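You operate a simulated robot arm through the tools that you are given. There is no shell and no other tool.

The job below is to be done with a simulated robot arm. You get a single attempt, and the scene is never put back.

JOB
Clamp the stem block in the vice and tighten its crown nut with the spoke spanner.
Fine: fingers clear of the jaws; spanner back, then open the vice.

The check looks at the end state, three seconds after you hand in, the way a careful person would. Anything else that was tipped, shoved, dropped, spilled or broken makes it a failure.

ROBOT AND FRAMES
A 7-joint arm with a two-finger parallel gripper, fixed in place. Base frame: the origin is on the floor under the middle of its stand, x ahead of it, y to its left, z up. Units: m, degrees, N and s.
It reaches about 1.247 m from its shoulder. Its first joint turns from -132.0 to 132.0 degrees. Payload 3.91 kg.
The TCP is the grasp point between the finger pads, 0.03 m short of the fingertips. In the tool frame z runs along the fingers and y along their closing line. The gripper opens to 0.11 m. The fingers are 0.02 m wide and 0.01 m thick; the gripper's body (0.048 by 0.112 m) begins 0.055 m behind the TCP.
Orientation is that of the tool frame in the base frame, as a unit quaternion [w, x, y, z]. With the fingers straight down and closing along the base's y, the tool's x points along the base's -x, its y along +y and its z along -z.

CONTROLS
- The arm moves only by the tool jog_arm. Its argument "rows" is a list that holds one entry, the list of rows, each a list of 7 numbers: the shift along the base's x, y, z in m, then the turn, a rotation vector about the base's x, y, z in degrees, then the gripper command, from -1 (fully open) to 1 (shut), values between in proportion. In form: [[[tx, ty, tz, rx, ry, rz, gripper], ...]]. A call has 1 to 20 rows; each row shifts and turns the commanded pose from where the row before left it. Each row takes 0.2 s and may step no farther than 0.05 m and 8.6 degrees from the row before; otherwise, or with a gripper value out of range, the whole call is refused. A pose out of reach is approached as far as the arm can. The call stops where the force on the tool passes 60 N (or 10 N more than at its start, if that is more) or the arm is blocked; 0.2 s more then pass. The fingers move at their own pace (about 0.108 m/s each) and stop on an object; they squeeze with about 30 N. The grip force told is the motor's: it shows also when the fingers shut on nothing. Time passes only in rows, and 0.2 s behind the last, so rows that do not move let the fingers close. The reply holds the time, the measured pose of the TCP, the force on the tool along the base axes, the opening and the grip force, in the units named above and with some noise, with the torque about the TCP (base axes, N m) and any sound that the robot's microphone picked up.
- Cameras (640 x 400 px; columns grow to the right, rows downward): "scene" is fixed at [0.0499, 0.5011, 1.5644]; the picture's right is [-0.24, -0.97, 0.00], its down [-0.61, 0.15, -0.77] and it looks along [0.75, -0.19, -0.63] (base axes); focal length 303 px, centre (320, 200). "wrist" rides on the gripper at [0.072, 0.017, -0.103] in the tool frame; the picture's right is [-0.23, 0.97, 0.00], its down [-0.76, -0.18, -0.62] and it looks along [-0.61, -0.14, 0.78] (tool axes); focal length 222 px, centre (320, 200). There is no depth. A picture from a camera that has moved, and an enlarged one, comes with that camera's place and axes in the base frame and with its lens.
- get_image(camera): a new picture of that camera. The clock stands still meanwhile.
- enlarge(camera, box): a new picture of the part [left, top, right, bottom] of that camera's present view, enlarged. The clock stands still meanwhile.
- finish_job(): hands the job in; it is judged then, once.

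Nothing tells you positions but the pictures and the camera data. Unless the task says otherwise, let go and move clear before handing in.

The tools are called as a command line: name --argument value ..., lists and objects as JSON in quotes. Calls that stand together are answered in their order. jog_arm: Moves the arm, as the interface text tells. Its arguments: {"type":"object","properties":{"rows":{"type":"array","items":{"type":"array","items":{"type":"array","items":{"type":"number"}}}}},"required":["rows"]} The other tools are called the same way: get_image (camera) takes a picture; enlarge (camera, box) takes an enlarged picture of a part of a camera's view; finish_job () hands the job in.

At the start:

```text
clock: 0.0
ee_pos: [0.6697, 0.0651, 1.1671]
orientation: [-0.001, 0.0, 1.0, 0.0]
contact_force: [-0.2, -0.3, 0.1]
ft_torque: [0.01, 0.0, 0.01]
finger_gap: 0.1106
finger_force: 0.1
```

scene: 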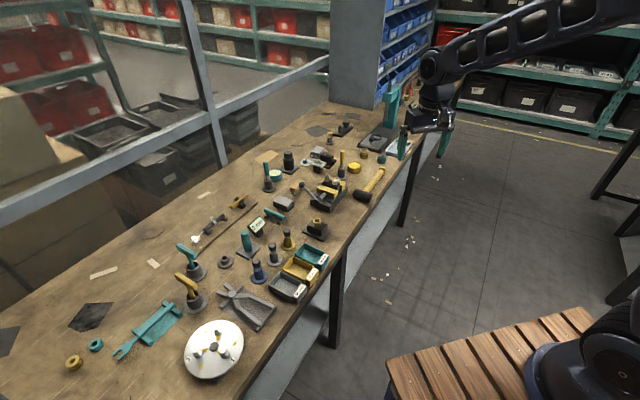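
wrist: 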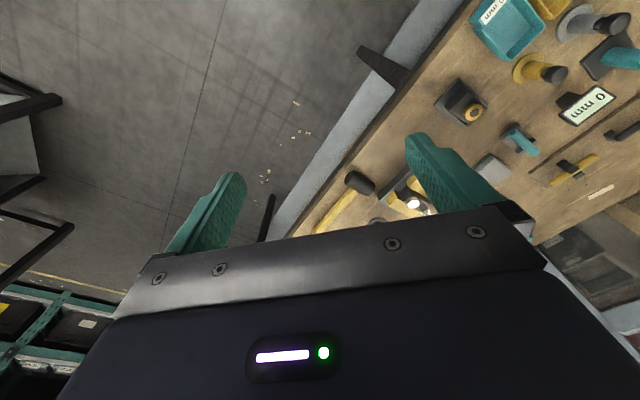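

I see a cluttered bench with a yellow vice-like thing near the middle, a block with a nut, and many tools. I'll take enlarged pictures to identify the vice, the stem block and the spoke spanner.

enlarge --camera "scene" --box '[240, 110, 400, 210]'

enlarge --camera "scene" --box '[160, 180, 340, 300]'

enlarge --camera "scene" --box '[40, 240, 290, 400]'

enlarge --camera "scene" --box '[300, 80, 460, 180]'

```text
4.00 times, centred on (320, 160) of scene
camera zoom: at [0.0499, 0.5011, 1.5644], right [-0.24, -0.97, 0.0], down [-0.61, 0.15, -0.77], along [0.75, -0.19, -0.63], focal length 1211 px, centre (320, 360)
```

zoom: 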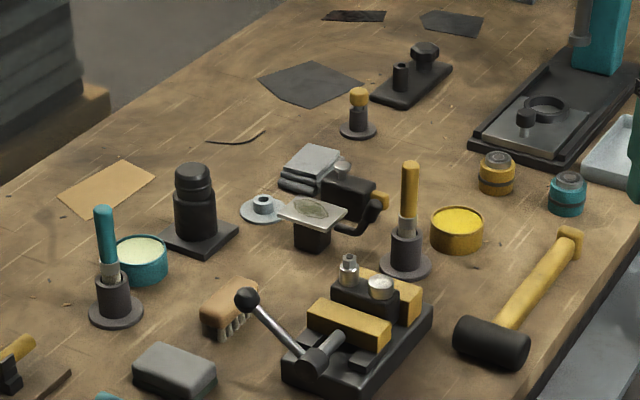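

```text
3.33 times, centred on (250, 240) of scene
camera zoom: at [0.0499, 0.5011, 1.5644], right [-0.24, -0.97, 0.0], down [-0.61, 0.15, -0.77], along [0.75, -0.19, -0.63], focal length 1009 px, centre (553, 67)
```

zoom: 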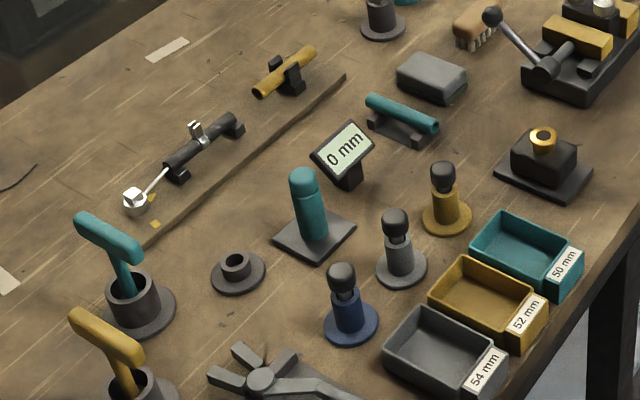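

```text
2.50 times, centred on (165, 320) of scene
camera zoom: at [0.0499, 0.5011, 1.5644], right [-0.24, -0.97, 0.0], down [-0.61, 0.15, -0.77], along [0.75, -0.19, -0.63], focal length 757 px, centre (708, -100)
```

zoom: 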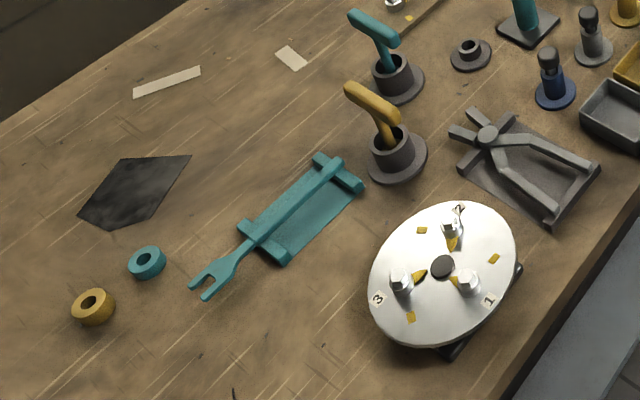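

```text
4.00 times, centred on (380, 130) of scene
camera zoom: at [0.0499, 0.5011, 1.5644], right [-0.24, -0.97, 0.0], down [-0.61, 0.15, -0.77], along [0.75, -0.19, -0.63], focal length 1211 px, centre (80, 480)
```

zoom: 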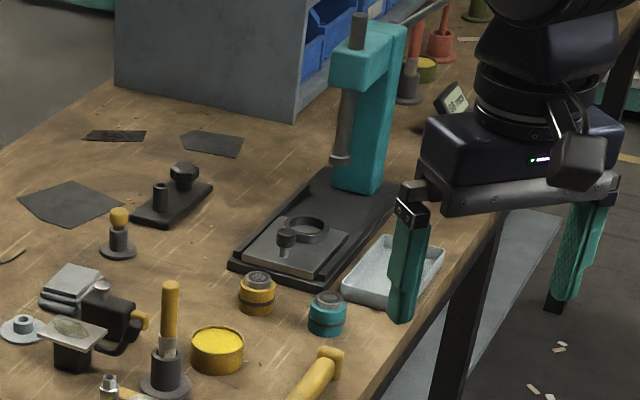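

The vice with yellow jaws and a lever is around pixel (335,190), a block with a gold ring on a plate is around (317,228), and T-handled tools stand in cups. I'll zoom in further on each.

enlarge --camera "scene" --box '[295, 165, 359, 205]'

enlarge --camera "scene" --box '[290, 205, 354, 245]'

enlarge --camera "scene" --box '[160, 235, 240, 285]'

enlarge --camera "scene" --box '[160, 265, 240, 315]'

enlarge --camera "scene" --box '[295, 140, 359, 180]'

enlarge --camera "scene" --box '[250, 140, 314, 180]'

```text
10.00 times, centred on (327, 185) of scene
camera zoom: at [0.0499, 0.5011, 1.5644], right [-0.24, -0.97, 0.0], down [-0.61, 0.15, -0.77], along [0.75, -0.19, -0.63], focal length 3027 px, centre (250, 350)
```

zoom: 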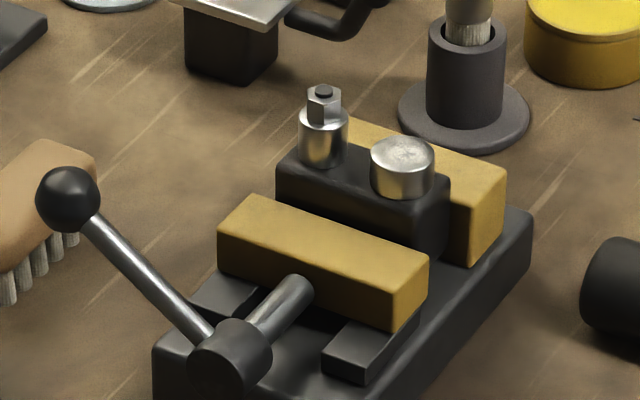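

```text
10.00 times, centred on (322, 225) of scene
camera zoom: at [0.0499, 0.5011, 1.5644], right [-0.24, -0.97, 0.0], down [-0.61, 0.15, -0.77], along [0.75, -0.19, -0.63], focal length 3027 px, centre (300, -50)
```

zoom: 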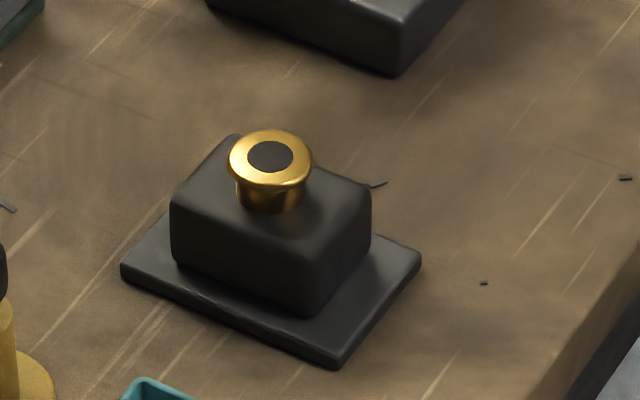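

```text
8.00 times, centred on (200, 260) of scene
camera zoom: at [0.0499, 0.5011, 1.5644], right [-0.24, -0.97, 0.0], down [-0.61, 0.15, -0.77], along [0.75, -0.19, -0.63], focal length 2422 px, centre (1280, -280)
```

zoom: 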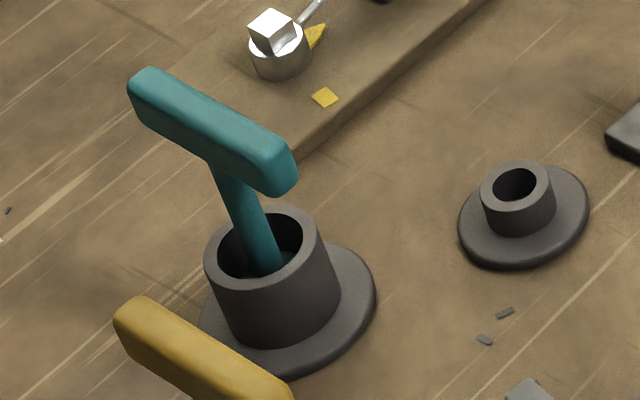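

```text
8.00 times, centred on (200, 290) of scene
camera zoom: at [0.0499, 0.5011, 1.5644], right [-0.24, -0.97, 0.0], down [-0.61, 0.15, -0.77], along [0.75, -0.19, -0.63], focal length 2422 px, centre (1280, -520)
```

zoom: 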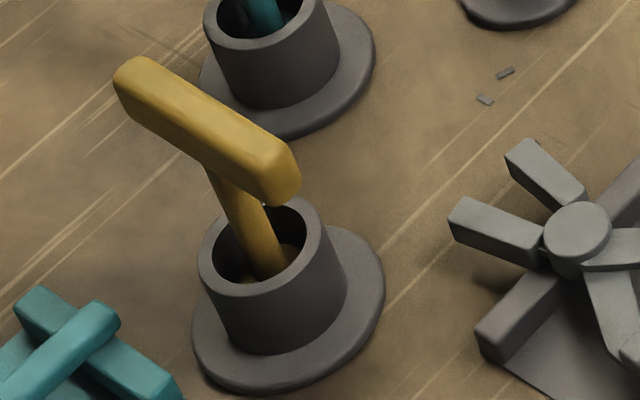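

```text
10.00 times, centred on (327, 160) of scene
camera zoom: at [0.0499, 0.5011, 1.5644], right [-0.24, -0.97, 0.0], down [-0.61, 0.15, -0.77], along [0.75, -0.19, -0.63], focal length 3027 px, centre (250, 600)
```

zoom: 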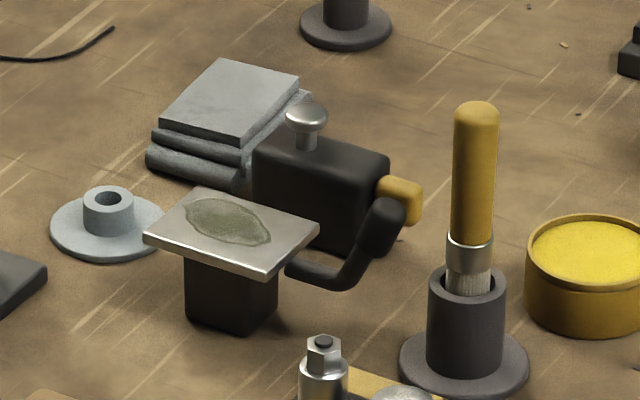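

```text
10.00 times, centred on (282, 160) of scene
camera zoom: at [0.0499, 0.5011, 1.5644], right [-0.24, -0.97, 0.0], down [-0.61, 0.15, -0.77], along [0.75, -0.19, -0.63], focal length 3027 px, centre (700, 600)
```

zoom: 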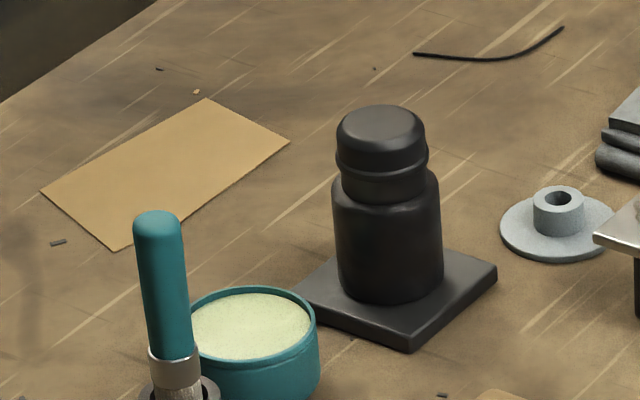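

The vice seems to hold a dark block carrying a post with a hex nut and a silver knob. I need closer looks at the other candidate tools, so I'll enlarge more areas before moving.

enlarge --camera "scene" --box '[210, 275, 290, 325]'

enlarge --camera "scene" --box '[100, 290, 196, 350]'

enlarge --camera "scene" --box '[175, 190, 271, 250]'

enlarge --camera "scene" --box '[175, 310, 255, 390]'

enlarge --camera "scene" --box '[320, 115, 400, 165]'

enlarge --camera "scene" --box '[380, 60, 476, 120]'

enlarge --camera "scene" --box '[230, 220, 326, 280]'

```text
8.00 times, centred on (250, 300) of scene
camera zoom: at [0.0499, 0.5011, 1.5644], right [-0.24, -0.97, 0.0], down [-0.61, 0.15, -0.77], along [0.75, -0.19, -0.63], focal length 2422 px, centre (880, -600)
```

zoom: 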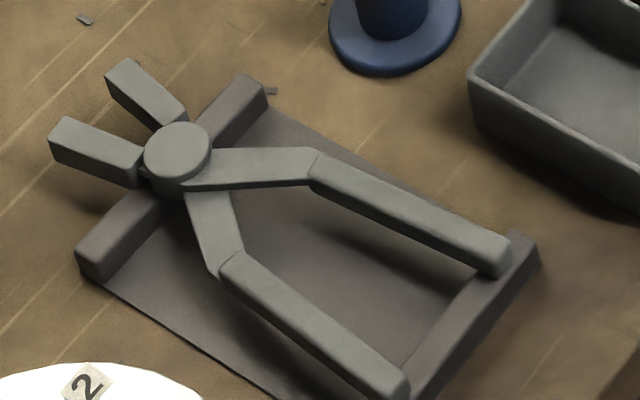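

```text
6.67 times, centred on (148, 320) of scene
camera zoom: at [0.0499, 0.5011, 1.5644], right [-0.24, -0.97, 0.0], down [-0.61, 0.15, -0.77], along [0.75, -0.19, -0.63], focal length 2018 px, centre (1467, -600)
```

zoom: 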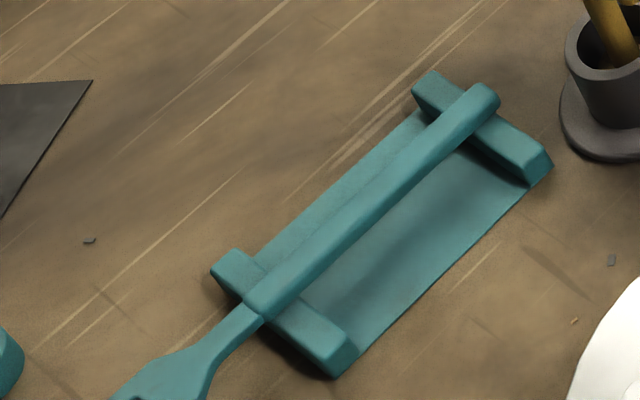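

```text
6.67 times, centred on (223, 220) of scene
camera zoom: at [0.0499, 0.5011, 1.5644], right [-0.24, -0.97, 0.0], down [-0.61, 0.15, -0.77], along [0.75, -0.19, -0.63], focal length 2018 px, centre (967, 67)
```

zoom: 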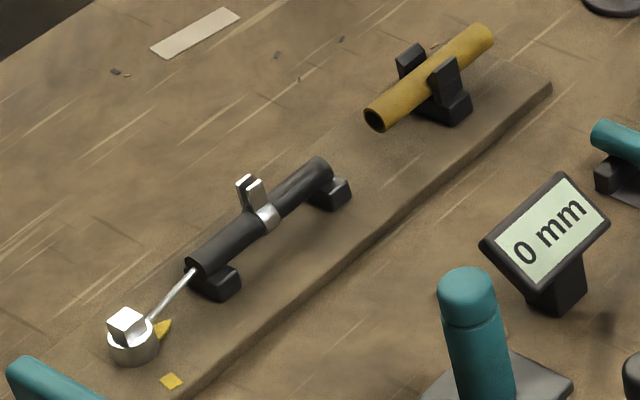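

```text
5.00 times, centred on (215, 350) of scene
camera zoom: at [0.0499, 0.5011, 1.5644], right [-0.24, -0.97, 0.0], down [-0.61, 0.15, -0.77], along [0.75, -0.19, -0.63], focal length 1514 px, centre (845, -550)
```

zoom: 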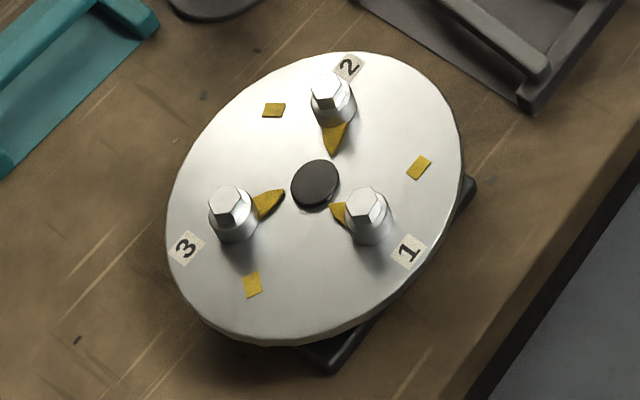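

```text
8.00 times, centred on (360, 140) of scene
camera zoom: at [0.0499, 0.5011, 1.5644], right [-0.24, -0.97, 0.0], down [-0.61, 0.15, -0.77], along [0.75, -0.19, -0.63], focal length 2422 px, centre (0, 680)
```

zoom: 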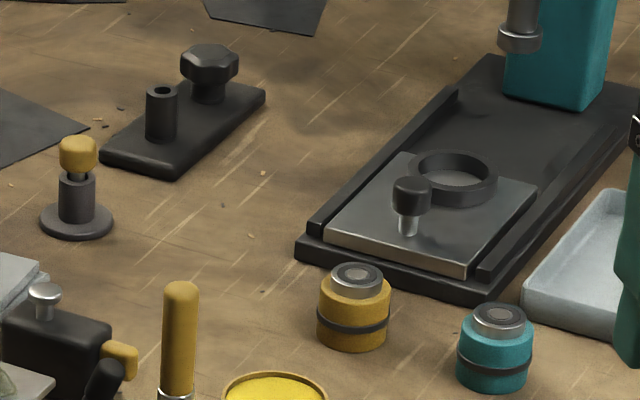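

```text
6.67 times, centred on (428, 90) of scene
camera zoom: at [0.0499, 0.5011, 1.5644], right [-0.24, -0.97, 0.0], down [-0.61, 0.15, -0.77], along [0.75, -0.19, -0.63], focal length 2018 px, centre (-400, 933)
```

zoom: 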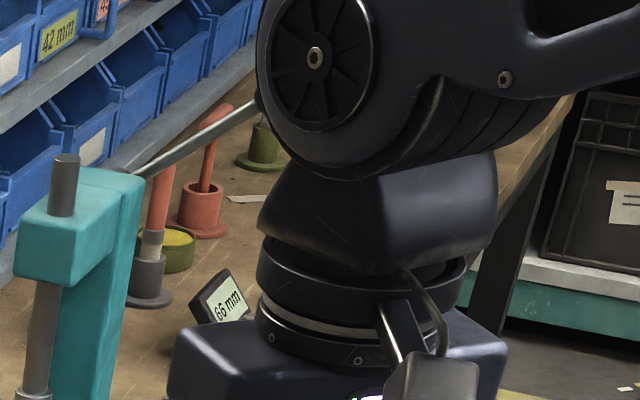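

```text
6.67 times, centred on (278, 250) of scene
camera zoom: at [0.0499, 0.5011, 1.5644], right [-0.24, -0.97, 0.0], down [-0.61, 0.15, -0.77], along [0.75, -0.19, -0.63], focal length 2018 px, centre (600, -133)
```

zoom: 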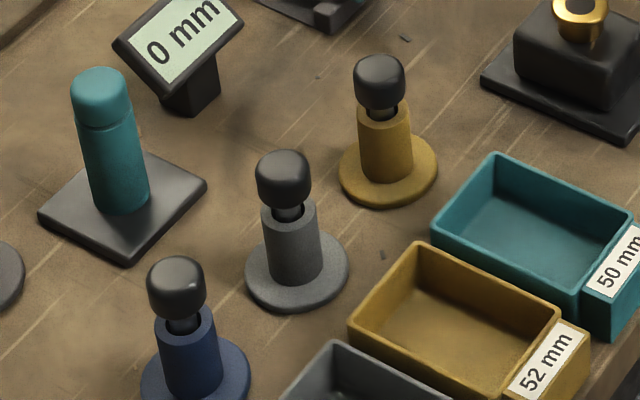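

The gold-capped block triangulates to about [0.78, 0.32, 0.86], which puts the bench top near z 0.8 and the vice around [0.95, 0.21]. I'll shift the arm sideways at height to view the vice from the wrist camera.

jog_arm --rows '[[[0, 0.05, 0, 0, 0, 0, -1], [0, 0.05, 0, 0, 0, 0, -1], [0, 0.05, 0, 0, 0, 0, -1], [0, 0.05, 0, 0, 0, 0, -1], [0, 0, 0, 0, 0, 0, -1]]]'

get_image --camera "wrist"

enlarge --camera "scene" --box '[360, 50, 520, 150]'

```text
clock: 1.2
ee_pos: [0.6687, 0.2657, 1.1627]
orientation: [0.001, -0.001, 1.0, -0.001]
contact_force: [-0.1, -0.7, -0.1]
ft_torque: [0.01, 0.03, 0.0]
finger_gap: 0.1101
finger_force: 0.0
```

```text
taken
camera wrist: at [0.5961, 0.2823, 1.2656], right [0.23, 0.97, 0.0], down [0.76, -0.18, 0.62], along [0.61, -0.14, -0.78], focal length 222 px, centre (320, 200)
```

wrist: 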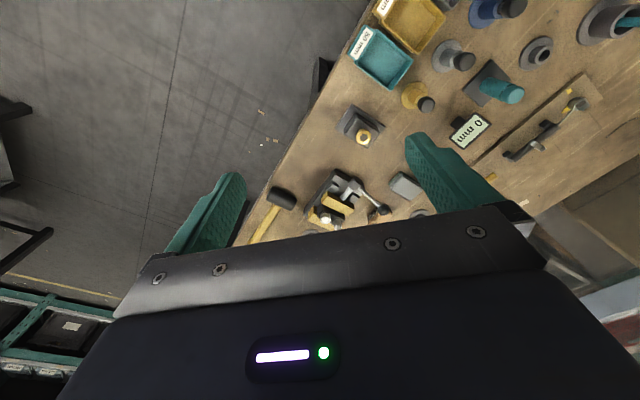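

```text
4.00 times, centred on (440, 100) of scene
camera zoom: at [0.0499, 0.5011, 1.5644], right [-0.24, -0.97, 0.0], down [-0.61, 0.15, -0.77], along [0.75, -0.19, -0.63], focal length 1211 px, centre (-160, 600)
```

zoom: 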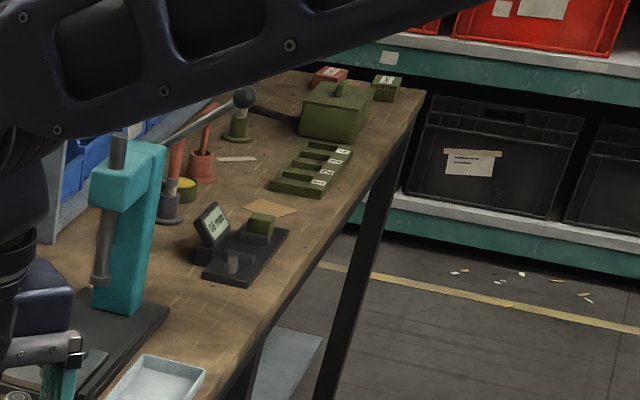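

The wrist camera looks forward under the gripper, so I need to move forward for the vice to come into the free part of the picture. I'll move about 0.2 m in x at the same height.

jog_arm --rows '[[[0.05, 0, 0, 0, 0, 0, -1], [0.05, 0, 0, 0, 0, 0, -1], [0.05, 0, 0, 0, 0, 0, -1], [0.05, 0, 0, 0, 0, 0, -1], [0, 0, 0, 0, 0, 0, -1]]]'

get_image --camera "wrist"

get_image --camera "scene"

```text
clock: 2.4
ee_pos: [0.8676, 0.2634, 1.1643]
orientation: [0.0, 0.0, 1.0, 0.0]
contact_force: [-0.1, 0.3, 0.7]
ft_torque: [-0.04, -0.02, 0.02]
finger_gap: 0.11
finger_force: 0.0
```

```text
taken
camera wrist: at [0.7942, 0.2799, 1.2672], right [0.23, 0.97, 0.0], down [0.76, -0.18, 0.62], along [0.61, -0.14, -0.78], focal length 222 px, centre (320, 200)
```

wrist: 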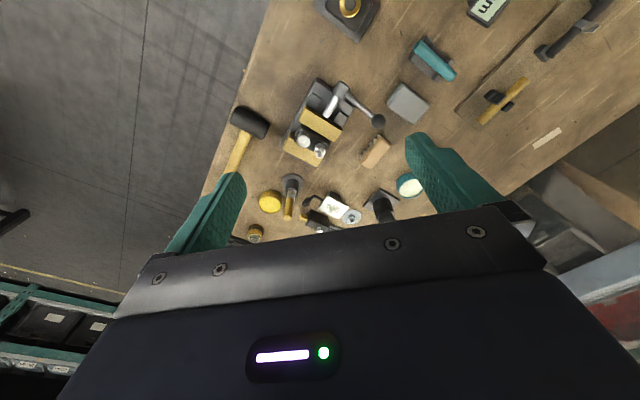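

```text
taken
```

scene: 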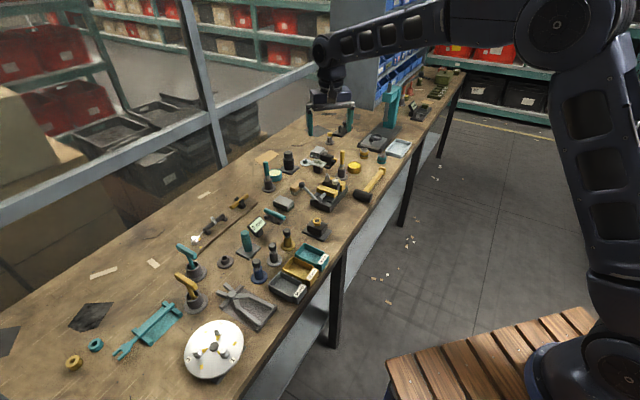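

enlarge --camera "wrist" --box '[270, 60, 400, 180]'

enlarge --camera "wrist" --box '[240, 160, 440, 260]'

enlarge --camera "scene" --box '[350, 60, 470, 160]'

enlarge --camera "scene" --box '[290, 165, 370, 215]'

```text
3.33 times, centred on (335, 120) of wrist
camera zoom: at [0.7942, 0.2799, 1.2672], right [0.23, 0.97, 0.0], down [0.76, -0.18, 0.62], along [0.61, -0.14, -0.78], focal length 740 px, centre (270, 467)
```

zoom: 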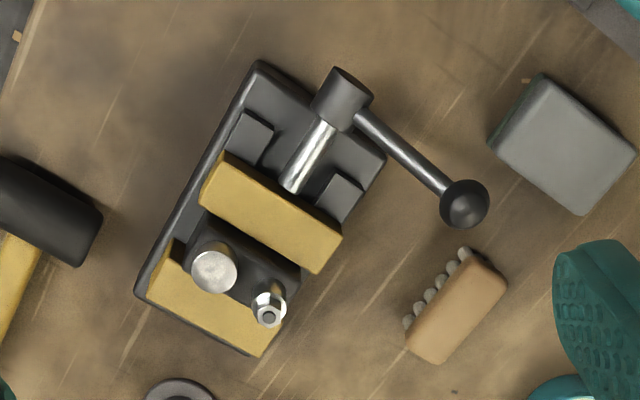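

```text
3.20 times, centred on (340, 210) of wrist
camera zoom: at [0.7942, 0.2799, 1.2672], right [0.23, 0.97, 0.0], down [0.76, -0.18, 0.62], along [0.61, -0.14, -0.78], focal length 711 px, centre (256, 168)
```

zoom: 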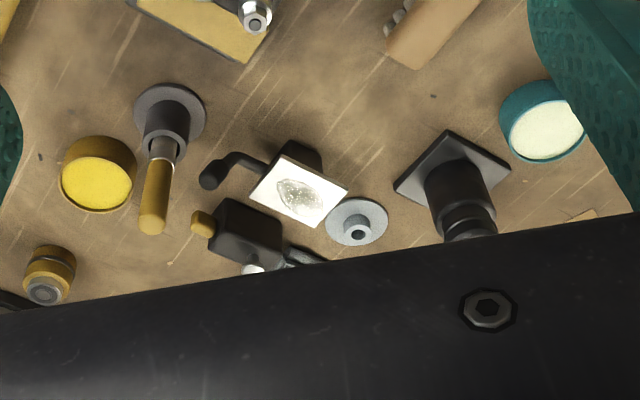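

```text
4.00 times, centred on (410, 110) of scene
camera zoom: at [0.0499, 0.5011, 1.5644], right [-0.24, -0.97, 0.0], down [-0.61, 0.15, -0.77], along [0.75, -0.19, -0.63], focal length 1211 px, centre (-40, 560)
```

zoom: 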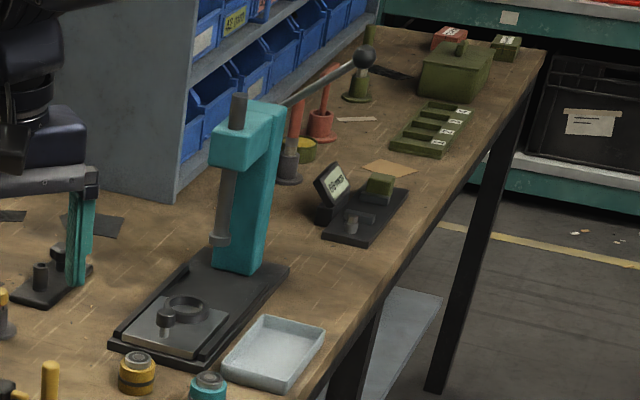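

```text
8.00 times, centred on (330, 190) of scene
camera zoom: at [0.0499, 0.5011, 1.5644], right [-0.24, -0.97, 0.0], down [-0.61, 0.15, -0.77], along [0.75, -0.19, -0.63], focal length 2422 px, centre (240, 280)
```

zoom: 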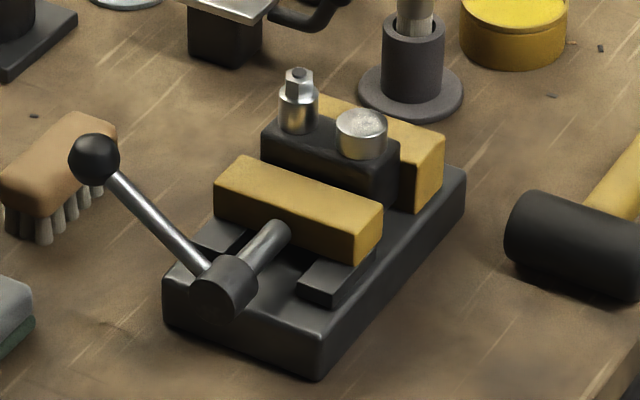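

The block in the vice (near [0.98, 0.23, 0.88]) carries a post with a hex nut and a knob, and the vice lever is at its near end. I still need to identify the spoke spanner, so I'll tilt the wrist forward to view the far part of the bench.

jog_arm --rows '[[[0, 0, 0.02, 0, -8, 0, -1], [0, 0, 0.02, 0, -8, 0, -1], [0, 0, 0.02, 0, -8, 0, -1], [0, 0, 0.02, 0, -8, 0, -1], [0, 0, 0.02, 0, -8, 0, -1], [0, 0, 0, 0, 0, 0, -1]]]'

get_image --camera "wrist"

```text
clock: 3.8
ee_pos: [0.8699, 0.2633, 1.2665]
orientation: [0.343, 0.0, 0.939, 0.0]
contact_force: [0.2, 0.2, 0.9]
ft_torque: [0.01, -0.01, -0.01]
finger_gap: 0.11
finger_force: 0.0
```

```text
taken
camera wrist: at [0.7468, 0.2804, 1.2994], right [0.17, 0.97, 0.15], down [0.18, -0.18, 0.97], along [0.97, -0.14, -0.21], focal length 222 px, centre (320, 200)
```

wrist: 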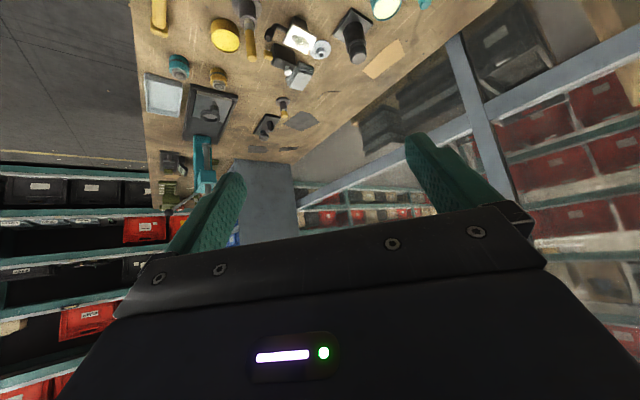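

enlarge --camera "wrist" --box '[230, 85, 330, 155]'

enlarge --camera "wrist" --box '[140, 60, 240, 140]'

enlarge --camera "scene" --box '[320, 105, 384, 145]'

```text
5.71 times, centred on (280, 120) of wrist
camera zoom: at [0.7468, 0.2804, 1.2994], right [0.17, 0.97, 0.15], down [0.18, -0.18, 0.97], along [0.97, -0.14, -0.21], focal length 1269 px, centre (549, 657)
```

zoom: 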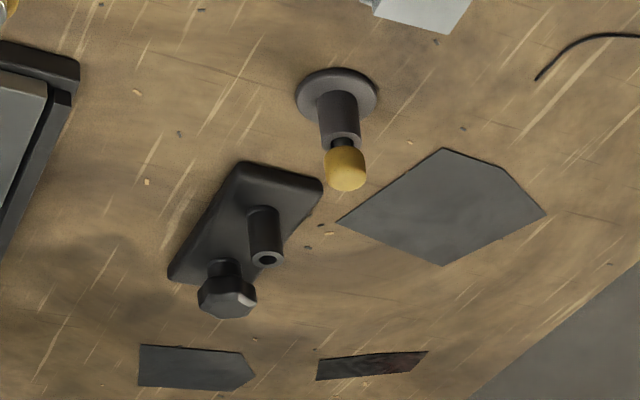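

```text
5.00 times, centred on (190, 100) of wrist
camera zoom: at [0.7468, 0.2804, 1.2994], right [0.17, 0.97, 0.15], down [0.18, -0.18, 0.97], along [0.97, -0.14, -0.21], focal length 1111 px, centre (970, 700)
```

zoom: 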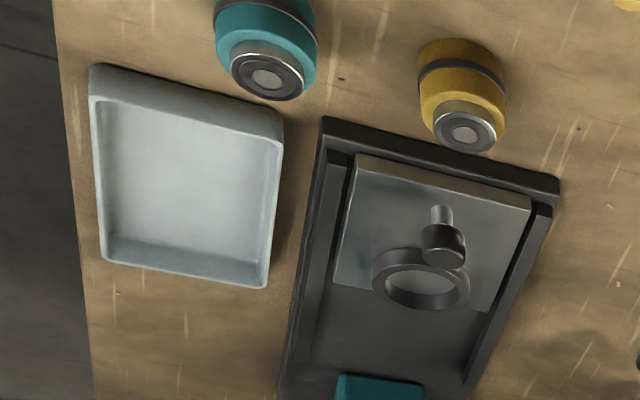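

```text
10.00 times, centred on (352, 125) of scene
camera zoom: at [0.0499, 0.5011, 1.5644], right [-0.24, -0.97, 0.0], down [-0.61, 0.15, -0.77], along [0.75, -0.19, -0.63], focal length 3027 px, centre (0, 950)
```

zoom: 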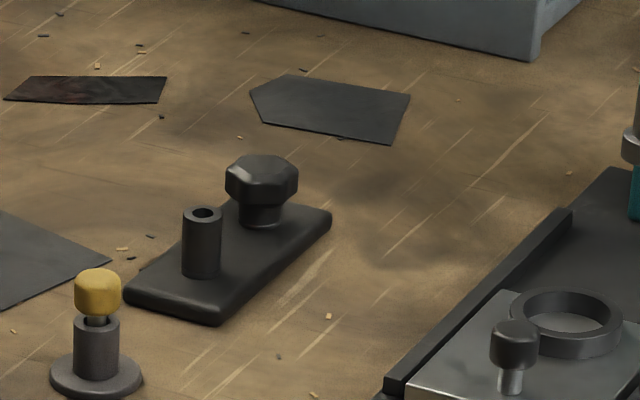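

The plate with the post and octagonal knob is just another holder; the only real side-entry spanner is the teal fork-ended one on its rack around [0.55, 0.82]. I'll return the wrist to vertical and look at the spanner area from above.

jog_arm --rows '[[[-0.04, 0.05, 0, 0, 8, 0, -1], [-0.04, 0.05, 0, 0, 8, 0, -1], [-0.04, 0.05, 0, 0, 8, 0, -1], [-0.04, 0.05, 0, 0, 8, 0, -1], [-0.04, 0.05, 0, 0, 8, 0, -1], [-0.04, 0.05, 0, 0, 0, 0, -1], [-0.04, 0.05, 0, 0, 0, 0, -1], [-0.04, 0.05, 0, 0, 0, 0, -1], [-0.04, 0.05, 0, 0, 0, 0, -1], [0, 0, 0, 0, 0, 0, -1]]]'

get_image --camera "wrist"

get_image --camera "scene"

```text
refused: row 1 steps farther than a row can; nothing moved
```

```text
taken
camera wrist: at [0.7468, 0.2804, 1.2994], right [0.17, 0.97, 0.15], down [0.18, -0.18, 0.97], along [0.97, -0.14, -0.21], focal length 222 px, centre (320, 200)
```

wrist: 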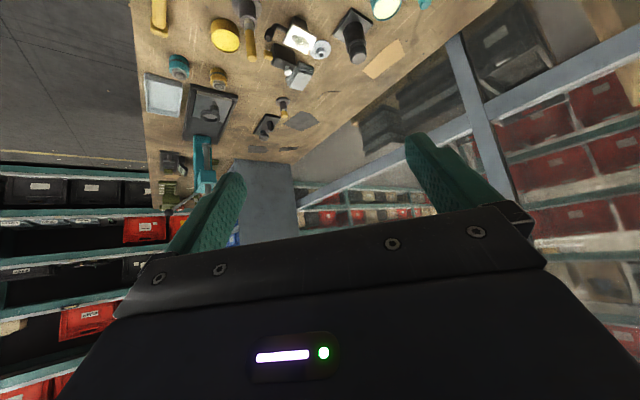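

```text
taken
```

scene: 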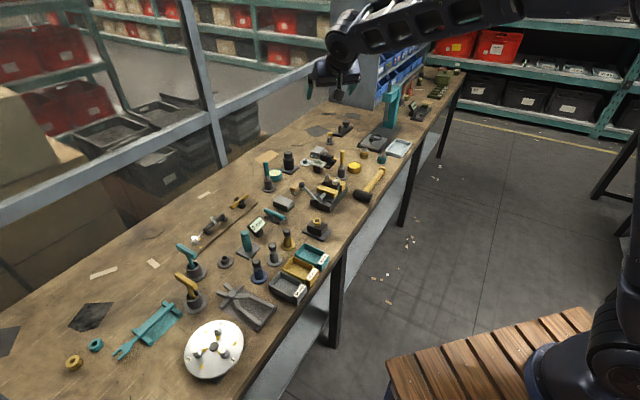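

The step limit is 0.05 m overall per row, so I'll use smaller diagonal steps toward the spanner at about [0.50, 0.83] while turning the wrist back to vertical.

jog_arm --rows '[[[-0.027, 0.04, 0, 0, 8, 0, -1], [-0.027, 0.04, 0, 0, 8, 0, -1], [-0.027, 0.04, 0, 0, 8, 0, -1], [-0.027, 0.04, 0, 0, 8, 0, -1], [-0.027, 0.04, 0, 0, 8, 0, -1], [-0.027, 0.04, 0, 0, 0, 0, -1], [-0.027, 0.04, 0, 0, 0, 0, -1], [-0.027, 0.04, 0, 0, 0, 0, -1], [-0.027, 0.04, 0, 0, 0, 0, -1], [-0.027, 0.04, 0, 0, 0, 0, -1], [-0.027, 0.04, 0, 0, 0, 0, -1], [-0.027, 0.04, 0, 0, 0, 0, -1], [-0.027, 0.04, 0, 0, 0, 0, -1], [0, 0, 0, 0, 0, 0, -1]]]'

get_image --camera "wrist"

get_image --camera "scene"

```text
clock: 6.8
ee_pos: [0.5179, 0.7869, 1.2662]
orientation: [0.0, 0.0, 1.0, 0.0]
contact_force: [-0.1, -0.2, -0.2]
ft_torque: [-0.01, -0.01, 0.01]
finger_gap: 0.1103
finger_force: 0.2
```

```text
taken
camera wrist: at [0.4451, 0.8038, 1.3696], right [0.23, 0.97, 0.0], down [0.76, -0.18, 0.62], along [0.61, -0.14, -0.78], focal length 222 px, centre (320, 200)
```

wrist: 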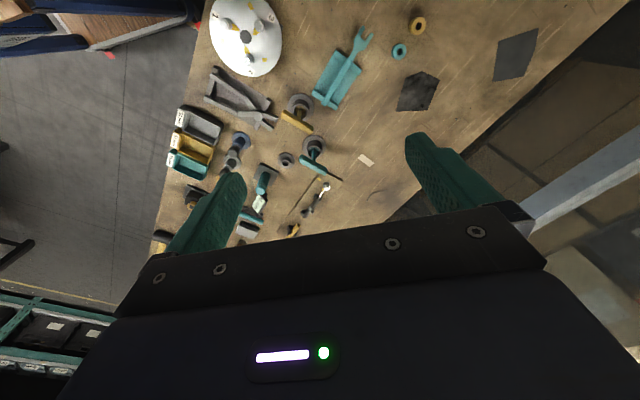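

```text
taken
```

scene: 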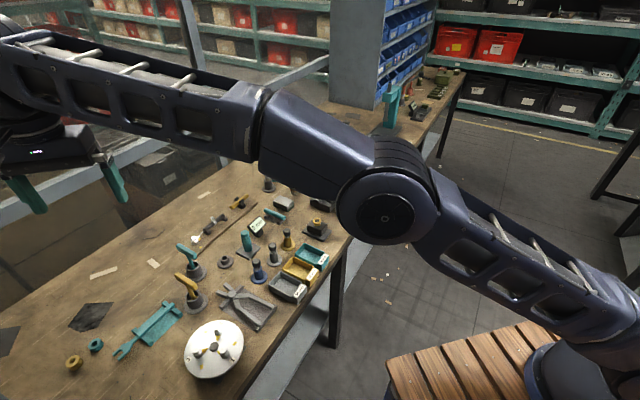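

enlarge --camera "wrist" --box '[300, 10, 400, 120]'

enlarge --camera "wrist" --box '[200, 0, 300, 80]'

enlarge --camera "wrist" --box '[270, 80, 350, 180]'

enlarge --camera "wrist" --box '[230, 150, 350, 240]'

enlarge --camera "wrist" --box '[190, 60, 290, 140]'

```text
3.64 times, centred on (350, 65) of wrist
camera zoom: at [0.4451, 0.8038, 1.3696], right [0.23, 0.97, 0.0], down [0.76, -0.18, 0.62], along [0.61, -0.14, -0.78], focal length 808 px, centre (211, 691)
```

zoom: 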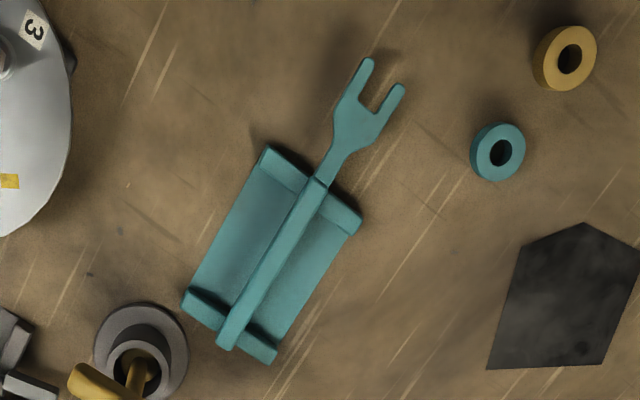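

```text
5.00 times, centred on (250, 40) of wrist
camera zoom: at [0.4451, 0.8038, 1.3696], right [0.23, 0.97, 0.0], down [0.76, -0.18, 0.62], along [0.61, -0.14, -0.78], focal length 1111 px, centre (670, 1000)
```

zoom: 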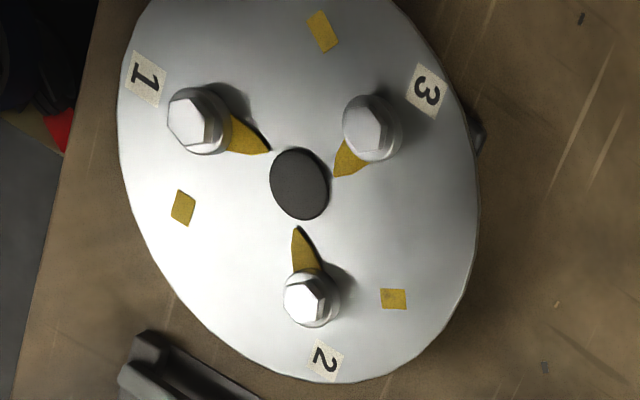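

```text
4.00 times, centred on (310, 130) of wrist
camera zoom: at [0.4451, 0.8038, 1.3696], right [0.23, 0.97, 0.0], down [0.76, -0.18, 0.62], along [0.61, -0.14, -0.78], focal length 888 px, centre (360, 480)
```

zoom: 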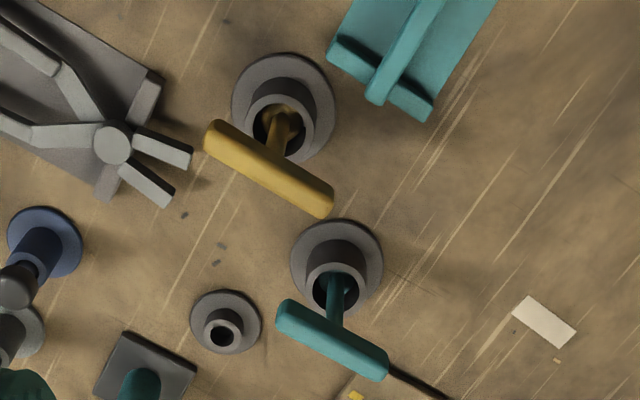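

```text
4.44 times, centred on (290, 195) of wrist
camera zoom: at [0.4451, 0.8038, 1.3696], right [0.23, 0.97, 0.0], down [0.76, -0.18, 0.62], along [0.61, -0.14, -0.78], focal length 987 px, centre (453, 222)
```

zoom: 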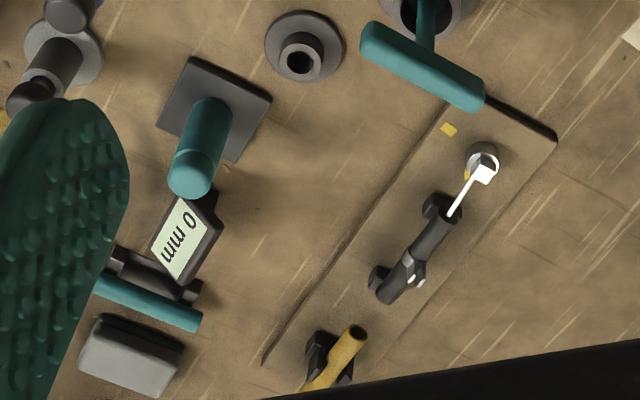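

```text
5.00 times, centred on (240, 100) of wrist
camera zoom: at [0.4451, 0.8038, 1.3696], right [0.23, 0.97, 0.0], down [0.76, -0.18, 0.62], along [0.61, -0.14, -0.78], focal length 1111 px, centre (720, 700)
```

zoom: 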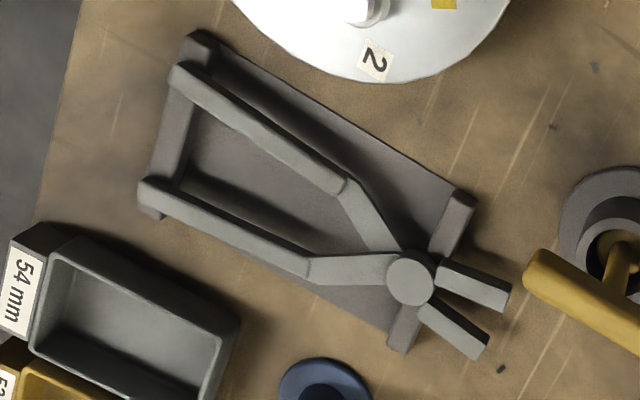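

The teal fork spanner's jaw gap (about 14 mm) matches the hex nut on the stem in the vice, so that is the spoke spanner; bench top seems near z 0.79. Next I go back over the vice for a closer look before touching its lever.

jog_arm --rows '[[[0.0294, -0.0387, 0, 0, 0, 0, -1], [0.0294, -0.0387, 0, 0, 0, 0, -1], [0.0294, -0.0387, 0, 0, 0, 0, -1], [0.0294, -0.0387, 0, 0, 0, 0, -1], [0.0294, -0.0387, 0, 0, 0, 0, -1], [0.0294, -0.0387, 0, 0, 0, 0, -1], [0.0294, -0.0387, 0, 0, 0, 0, -1], [0.0294, -0.0387, 0, 0, 0, 0, -1], [0.0294, -0.0387, 0, 0, 0, 0, -1], [0.0294, -0.0387, 0, 0, 0, 0, -1], [0.0294, -0.0387, 0, 0, 0, 0, -1], [0.0294, -0.0387, 0, 0, 0, 0, -1], [0.0294, -0.0387, 0, 0, 0, 0, -1], [0.0294, -0.0387, 0, 0, 0, 0, -1], [0, 0, -0.04, 0, 0, 0, -1], [0, 0, -0.04, 0, 0, 0, -1], [0, 0, -0.04, 0, 0, 0, -1], [0, 0, -0.04, 0, 0, 0, -1], [0, 0, -0.04, 0, 0, 0, -1], [0, 0, 0, 0, 0, 0, -1]]]'

get_image --camera "wrist"

enlarge --camera "wrist" --box '[220, 0, 440, 180]'

```text
clock: 11.0
ee_pos: [0.9296, 0.2421, 1.0652]
orientation: [0.0, -0.001, 1.0, 0.0]
contact_force: [-0.4, -0.5, 0.3]
ft_torque: [0.0, 0.01, 0.03]
finger_gap: 0.1098
finger_force: 0.1
```

```text
taken
camera wrist: at [0.8562, 0.2579, 1.1687], right [0.23, 0.97, 0.0], down [0.76, -0.18, 0.62], along [0.61, -0.14, -0.78], focal length 222 px, centre (320, 200)
```

wrist: 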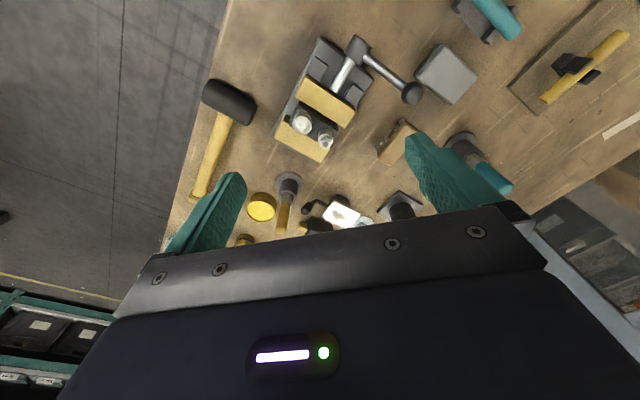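

```text
2.22 times, centred on (330, 90) of wrist
camera zoom: at [0.8562, 0.2579, 1.1687], right [0.23, 0.97, 0.0], down [0.76, -0.18, 0.62], along [0.61, -0.14, -0.78], focal length 494 px, centre (298, 444)
```

zoom: 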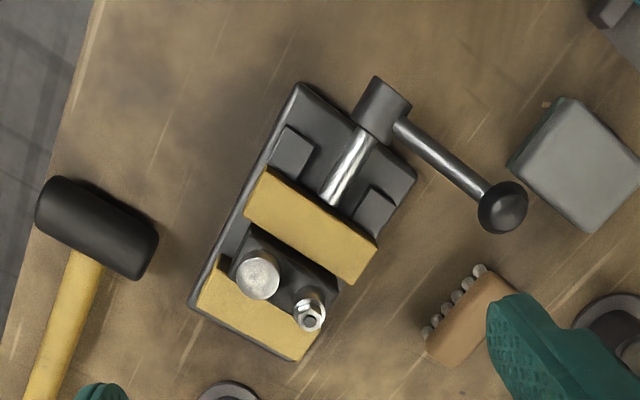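

The vice lies at heading −45°: hub near [0.890, 0.297, 0.854], lever ball near [0.941, 0.346, 0.898] (about 32° up on the left), nut top near [0.977, 0.239, 0.905]. I'll turn the gripper +45° and place it above the lever ball so its fingers straddle the ball along the screw axis.

jog_arm --rows '[[[0.002, 0.018, 0, 0, 0, 7.5, -1], [0.002, 0.018, 0, 0, 0, 7.5, -1], [0.002, 0.018, 0, 0, 0, 7.5, -1], [0.002, 0.018, 0, 0, 0, 7.5, -1], [0.002, 0.018, 0, 0, 0, 7.5, -1], [0.001, 0.014, 0, 0, 0, 7.5, -1], [0, 0, -0.03, 0, 0, 0, -1], [0, 0, 0, 0, 0, 0, -1]]]'

get_image --camera "wrist"

get_image --camera "scene"

```text
clock: 12.8
ee_pos: [0.9408, 0.3486, 1.0338]
orientation: [0.0, -0.384, 0.924, 0.001]
contact_force: [0.1, 0.3, -0.6]
ft_torque: [0.0, 0.01, 0.0]
finger_gap: 0.1101
finger_force: 0.1
```

```text
taken
camera wrist: at [0.8772, 0.3085, 1.1361], right [-0.53, 0.85, 0.0], down [0.66, 0.41, 0.62], along [0.53, 0.33, -0.78], focal length 222 px, centre (320, 200)
```

wrist: 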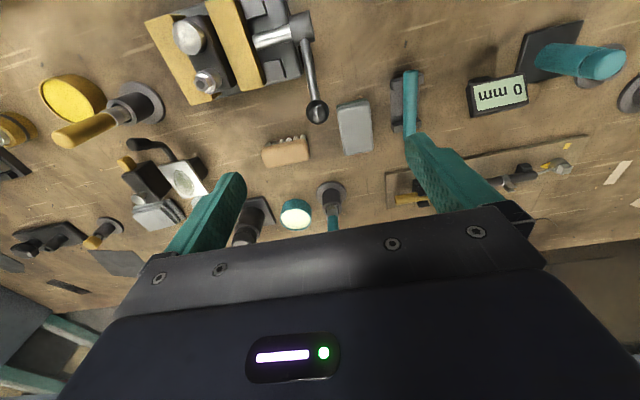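

```text
taken
```

scene: 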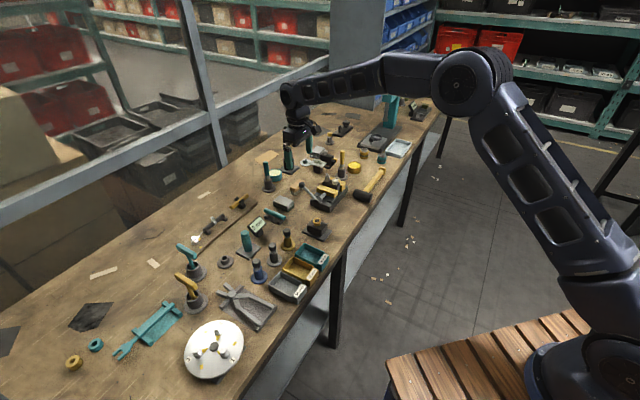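

The lever ball appears at (317,110), exactly where the point below the TCP should be, so the alignment is good. I'll enlarge the vice here to record the jaw gap before moving.

enlarge --camera "wrist" --box '[140, 0, 350, 130]'

enlarge --camera "wrist" --box '[160, 0, 260, 110]'

```text
3.05 times, centred on (245, 65) of wrist
camera zoom: at [0.8772, 0.3085, 1.1361], right [-0.53, 0.85, 0.0], down [0.66, 0.41, 0.62], along [0.53, 0.33, -0.78], focal length 677 px, centre (549, 611)
```

zoom: 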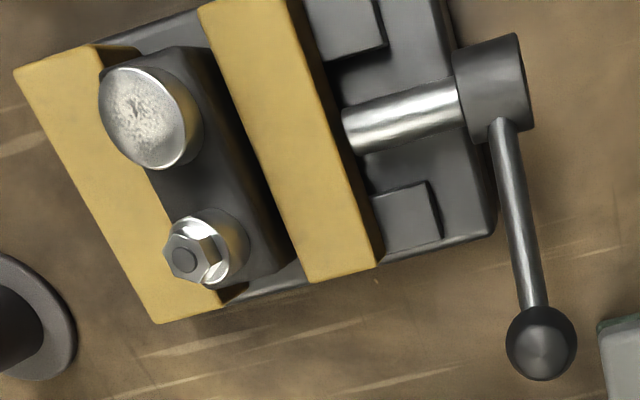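

```text
3.64 times, centred on (210, 55) of wrist
camera zoom: at [0.8772, 0.3085, 1.1361], right [-0.53, 0.85, 0.0], down [0.66, 0.41, 0.62], along [0.53, 0.33, -0.78], focal length 808 px, centre (720, 727)
```

zoom: 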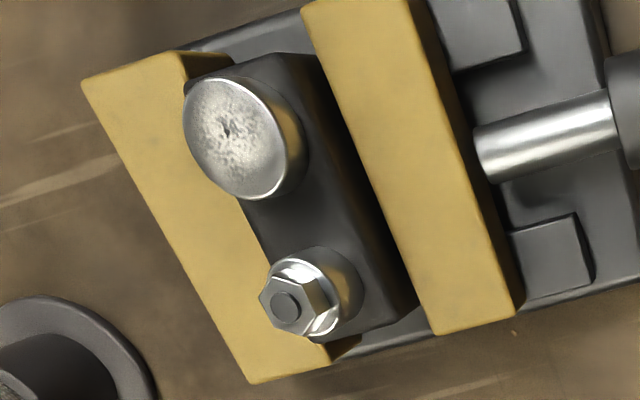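

The jaw gap is small and the block rests against the far jaw. I'll descend so the open fingers straddle the lever ball at z about 0.898.

jog_arm --rows '[[[0, -0.001, -0.035, 0, 0, 0, -1], [0, -0.001, -0.035, 0, 0, 0, -1], [0, 0, -0.035, 0, 0, 0, -1], [0, 0, -0.03, 0, 0, 0, -1], [0, 0, 0, 0, 0, 0, -1]]]'

get_image --camera "wrist"

enlarge --camera "scene" --box '[270, 140, 370, 210]'

```text
clock: 14.0
ee_pos: [0.9416, 0.3449, 0.8996]
orientation: [0.0, -0.383, 0.924, 0.0]
contact_force: [0.2, -0.1, -0.2]
ft_torque: [0.01, 0.02, -0.01]
finger_gap: 0.1102
finger_force: 0.1
```

```text
taken
camera wrist: at [0.877, 0.3054, 1.0043], right [-0.53, 0.85, 0.0], down [0.66, 0.41, 0.62], along [0.53, 0.33, -0.78], focal length 222 px, centre (320, 200)
```

wrist: 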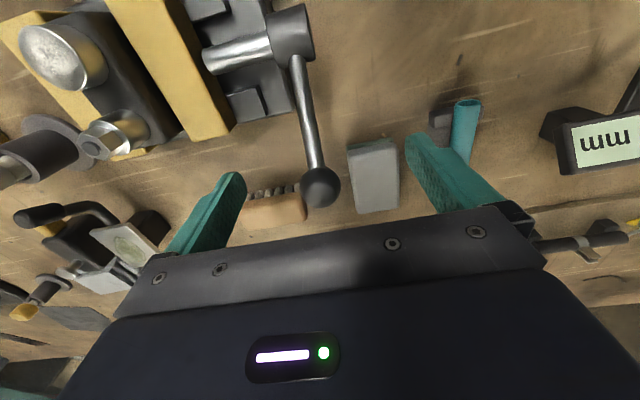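

```text
5.71 times, centred on (320, 175) of scene
camera zoom: at [0.0499, 0.5011, 1.5644], right [-0.24, -0.97, 0.0], down [-0.61, 0.15, -0.77], along [0.75, -0.19, -0.63], focal length 1730 px, centre (320, 343)
```

zoom: 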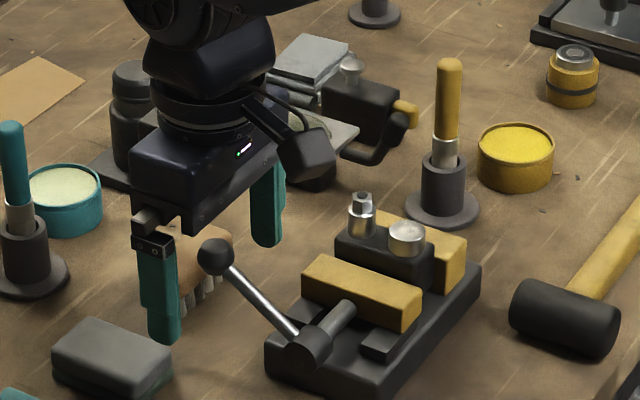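

The ball sits right at the TCP. I'll close the fingers on it with small waits and check the opening.

jog_arm --rows '[[[0, 0, 0, 0, 0, 0, 0.3], [0, 0, 0, 0, 0, 0, 0.6], [0, 0, 0, 0, 0, 0, 0.8], [0, 0, 0, 0, 0, 0, 0.8]]]'

```text
clock: 15.0
ee_pos: [0.9411, 0.3455, 0.9014]
orientation: [0.0, -0.383, 0.924, 0.0]
contact_force: [-1.4, -0.5, -1.5]
ft_torque: [0.0, -0.03, 0.02]
finger_gap: 0.0255
finger_force: 45.6
```

The fingers hold the ball (gap 25.5 mm). I'll swing the lever up-and-over (clockwise seen from the handle end) a few degrees and check forces and jaw motion.

jog_arm --rows '[[[-0.00375, -0.00375, 0.0071, 0, 0, 0, 0.8], [-0.0042, -0.0042, 0.0065, 0, 0, 0, 0.8], [-0.0047, -0.0047, 0.0059, 0, 0, 0, 0.8]]]'

enlarge --camera "wrist" --box '[0, 0, 340, 220]'

enlarge --camera "scene" --box '[270, 140, 370, 210]'

```text
clock: 15.8
ee_pos: [0.9279, 0.3327, 0.9202]
orientation: [0.0, -0.383, 0.924, -0.001]
contact_force: [6.4, 6.5, -10.0]
ft_torque: [0.73, -0.79, 0.0]
finger_gap: 0.0256
finger_force: 45.3
```

```text
1.82 times, centred on (170, 110) of wrist
camera zoom: at [0.8642, 0.2927, 1.0232], right [-0.53, 0.85, 0.0], down [0.66, 0.41, 0.62], along [0.53, 0.33, -0.78], focal length 404 px, centre (593, 364)
```

zoom: 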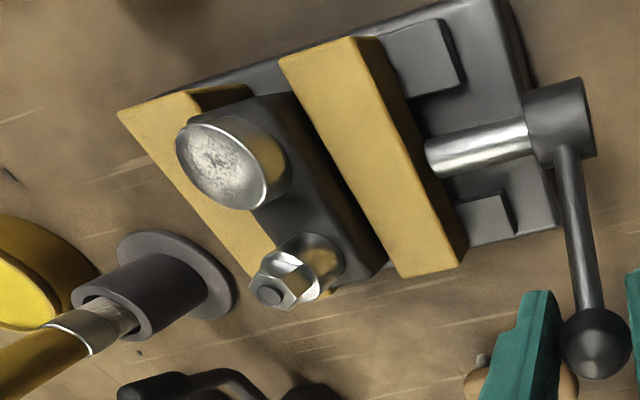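

```text
5.71 times, centred on (320, 175) of scene
camera zoom: at [0.0499, 0.5011, 1.5644], right [-0.24, -0.97, 0.0], down [-0.61, 0.15, -0.77], along [0.75, -0.19, -0.63], focal length 1730 px, centre (320, 343)
```

zoom: 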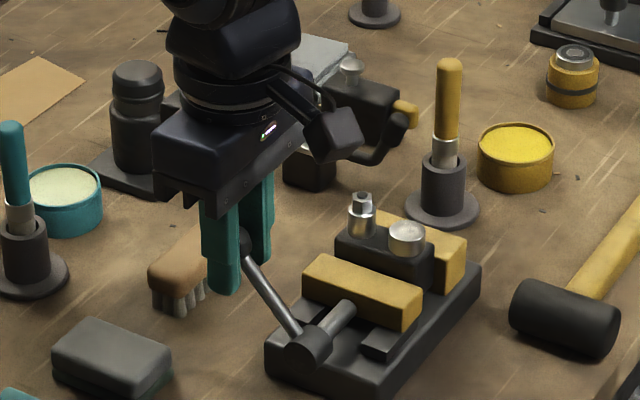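

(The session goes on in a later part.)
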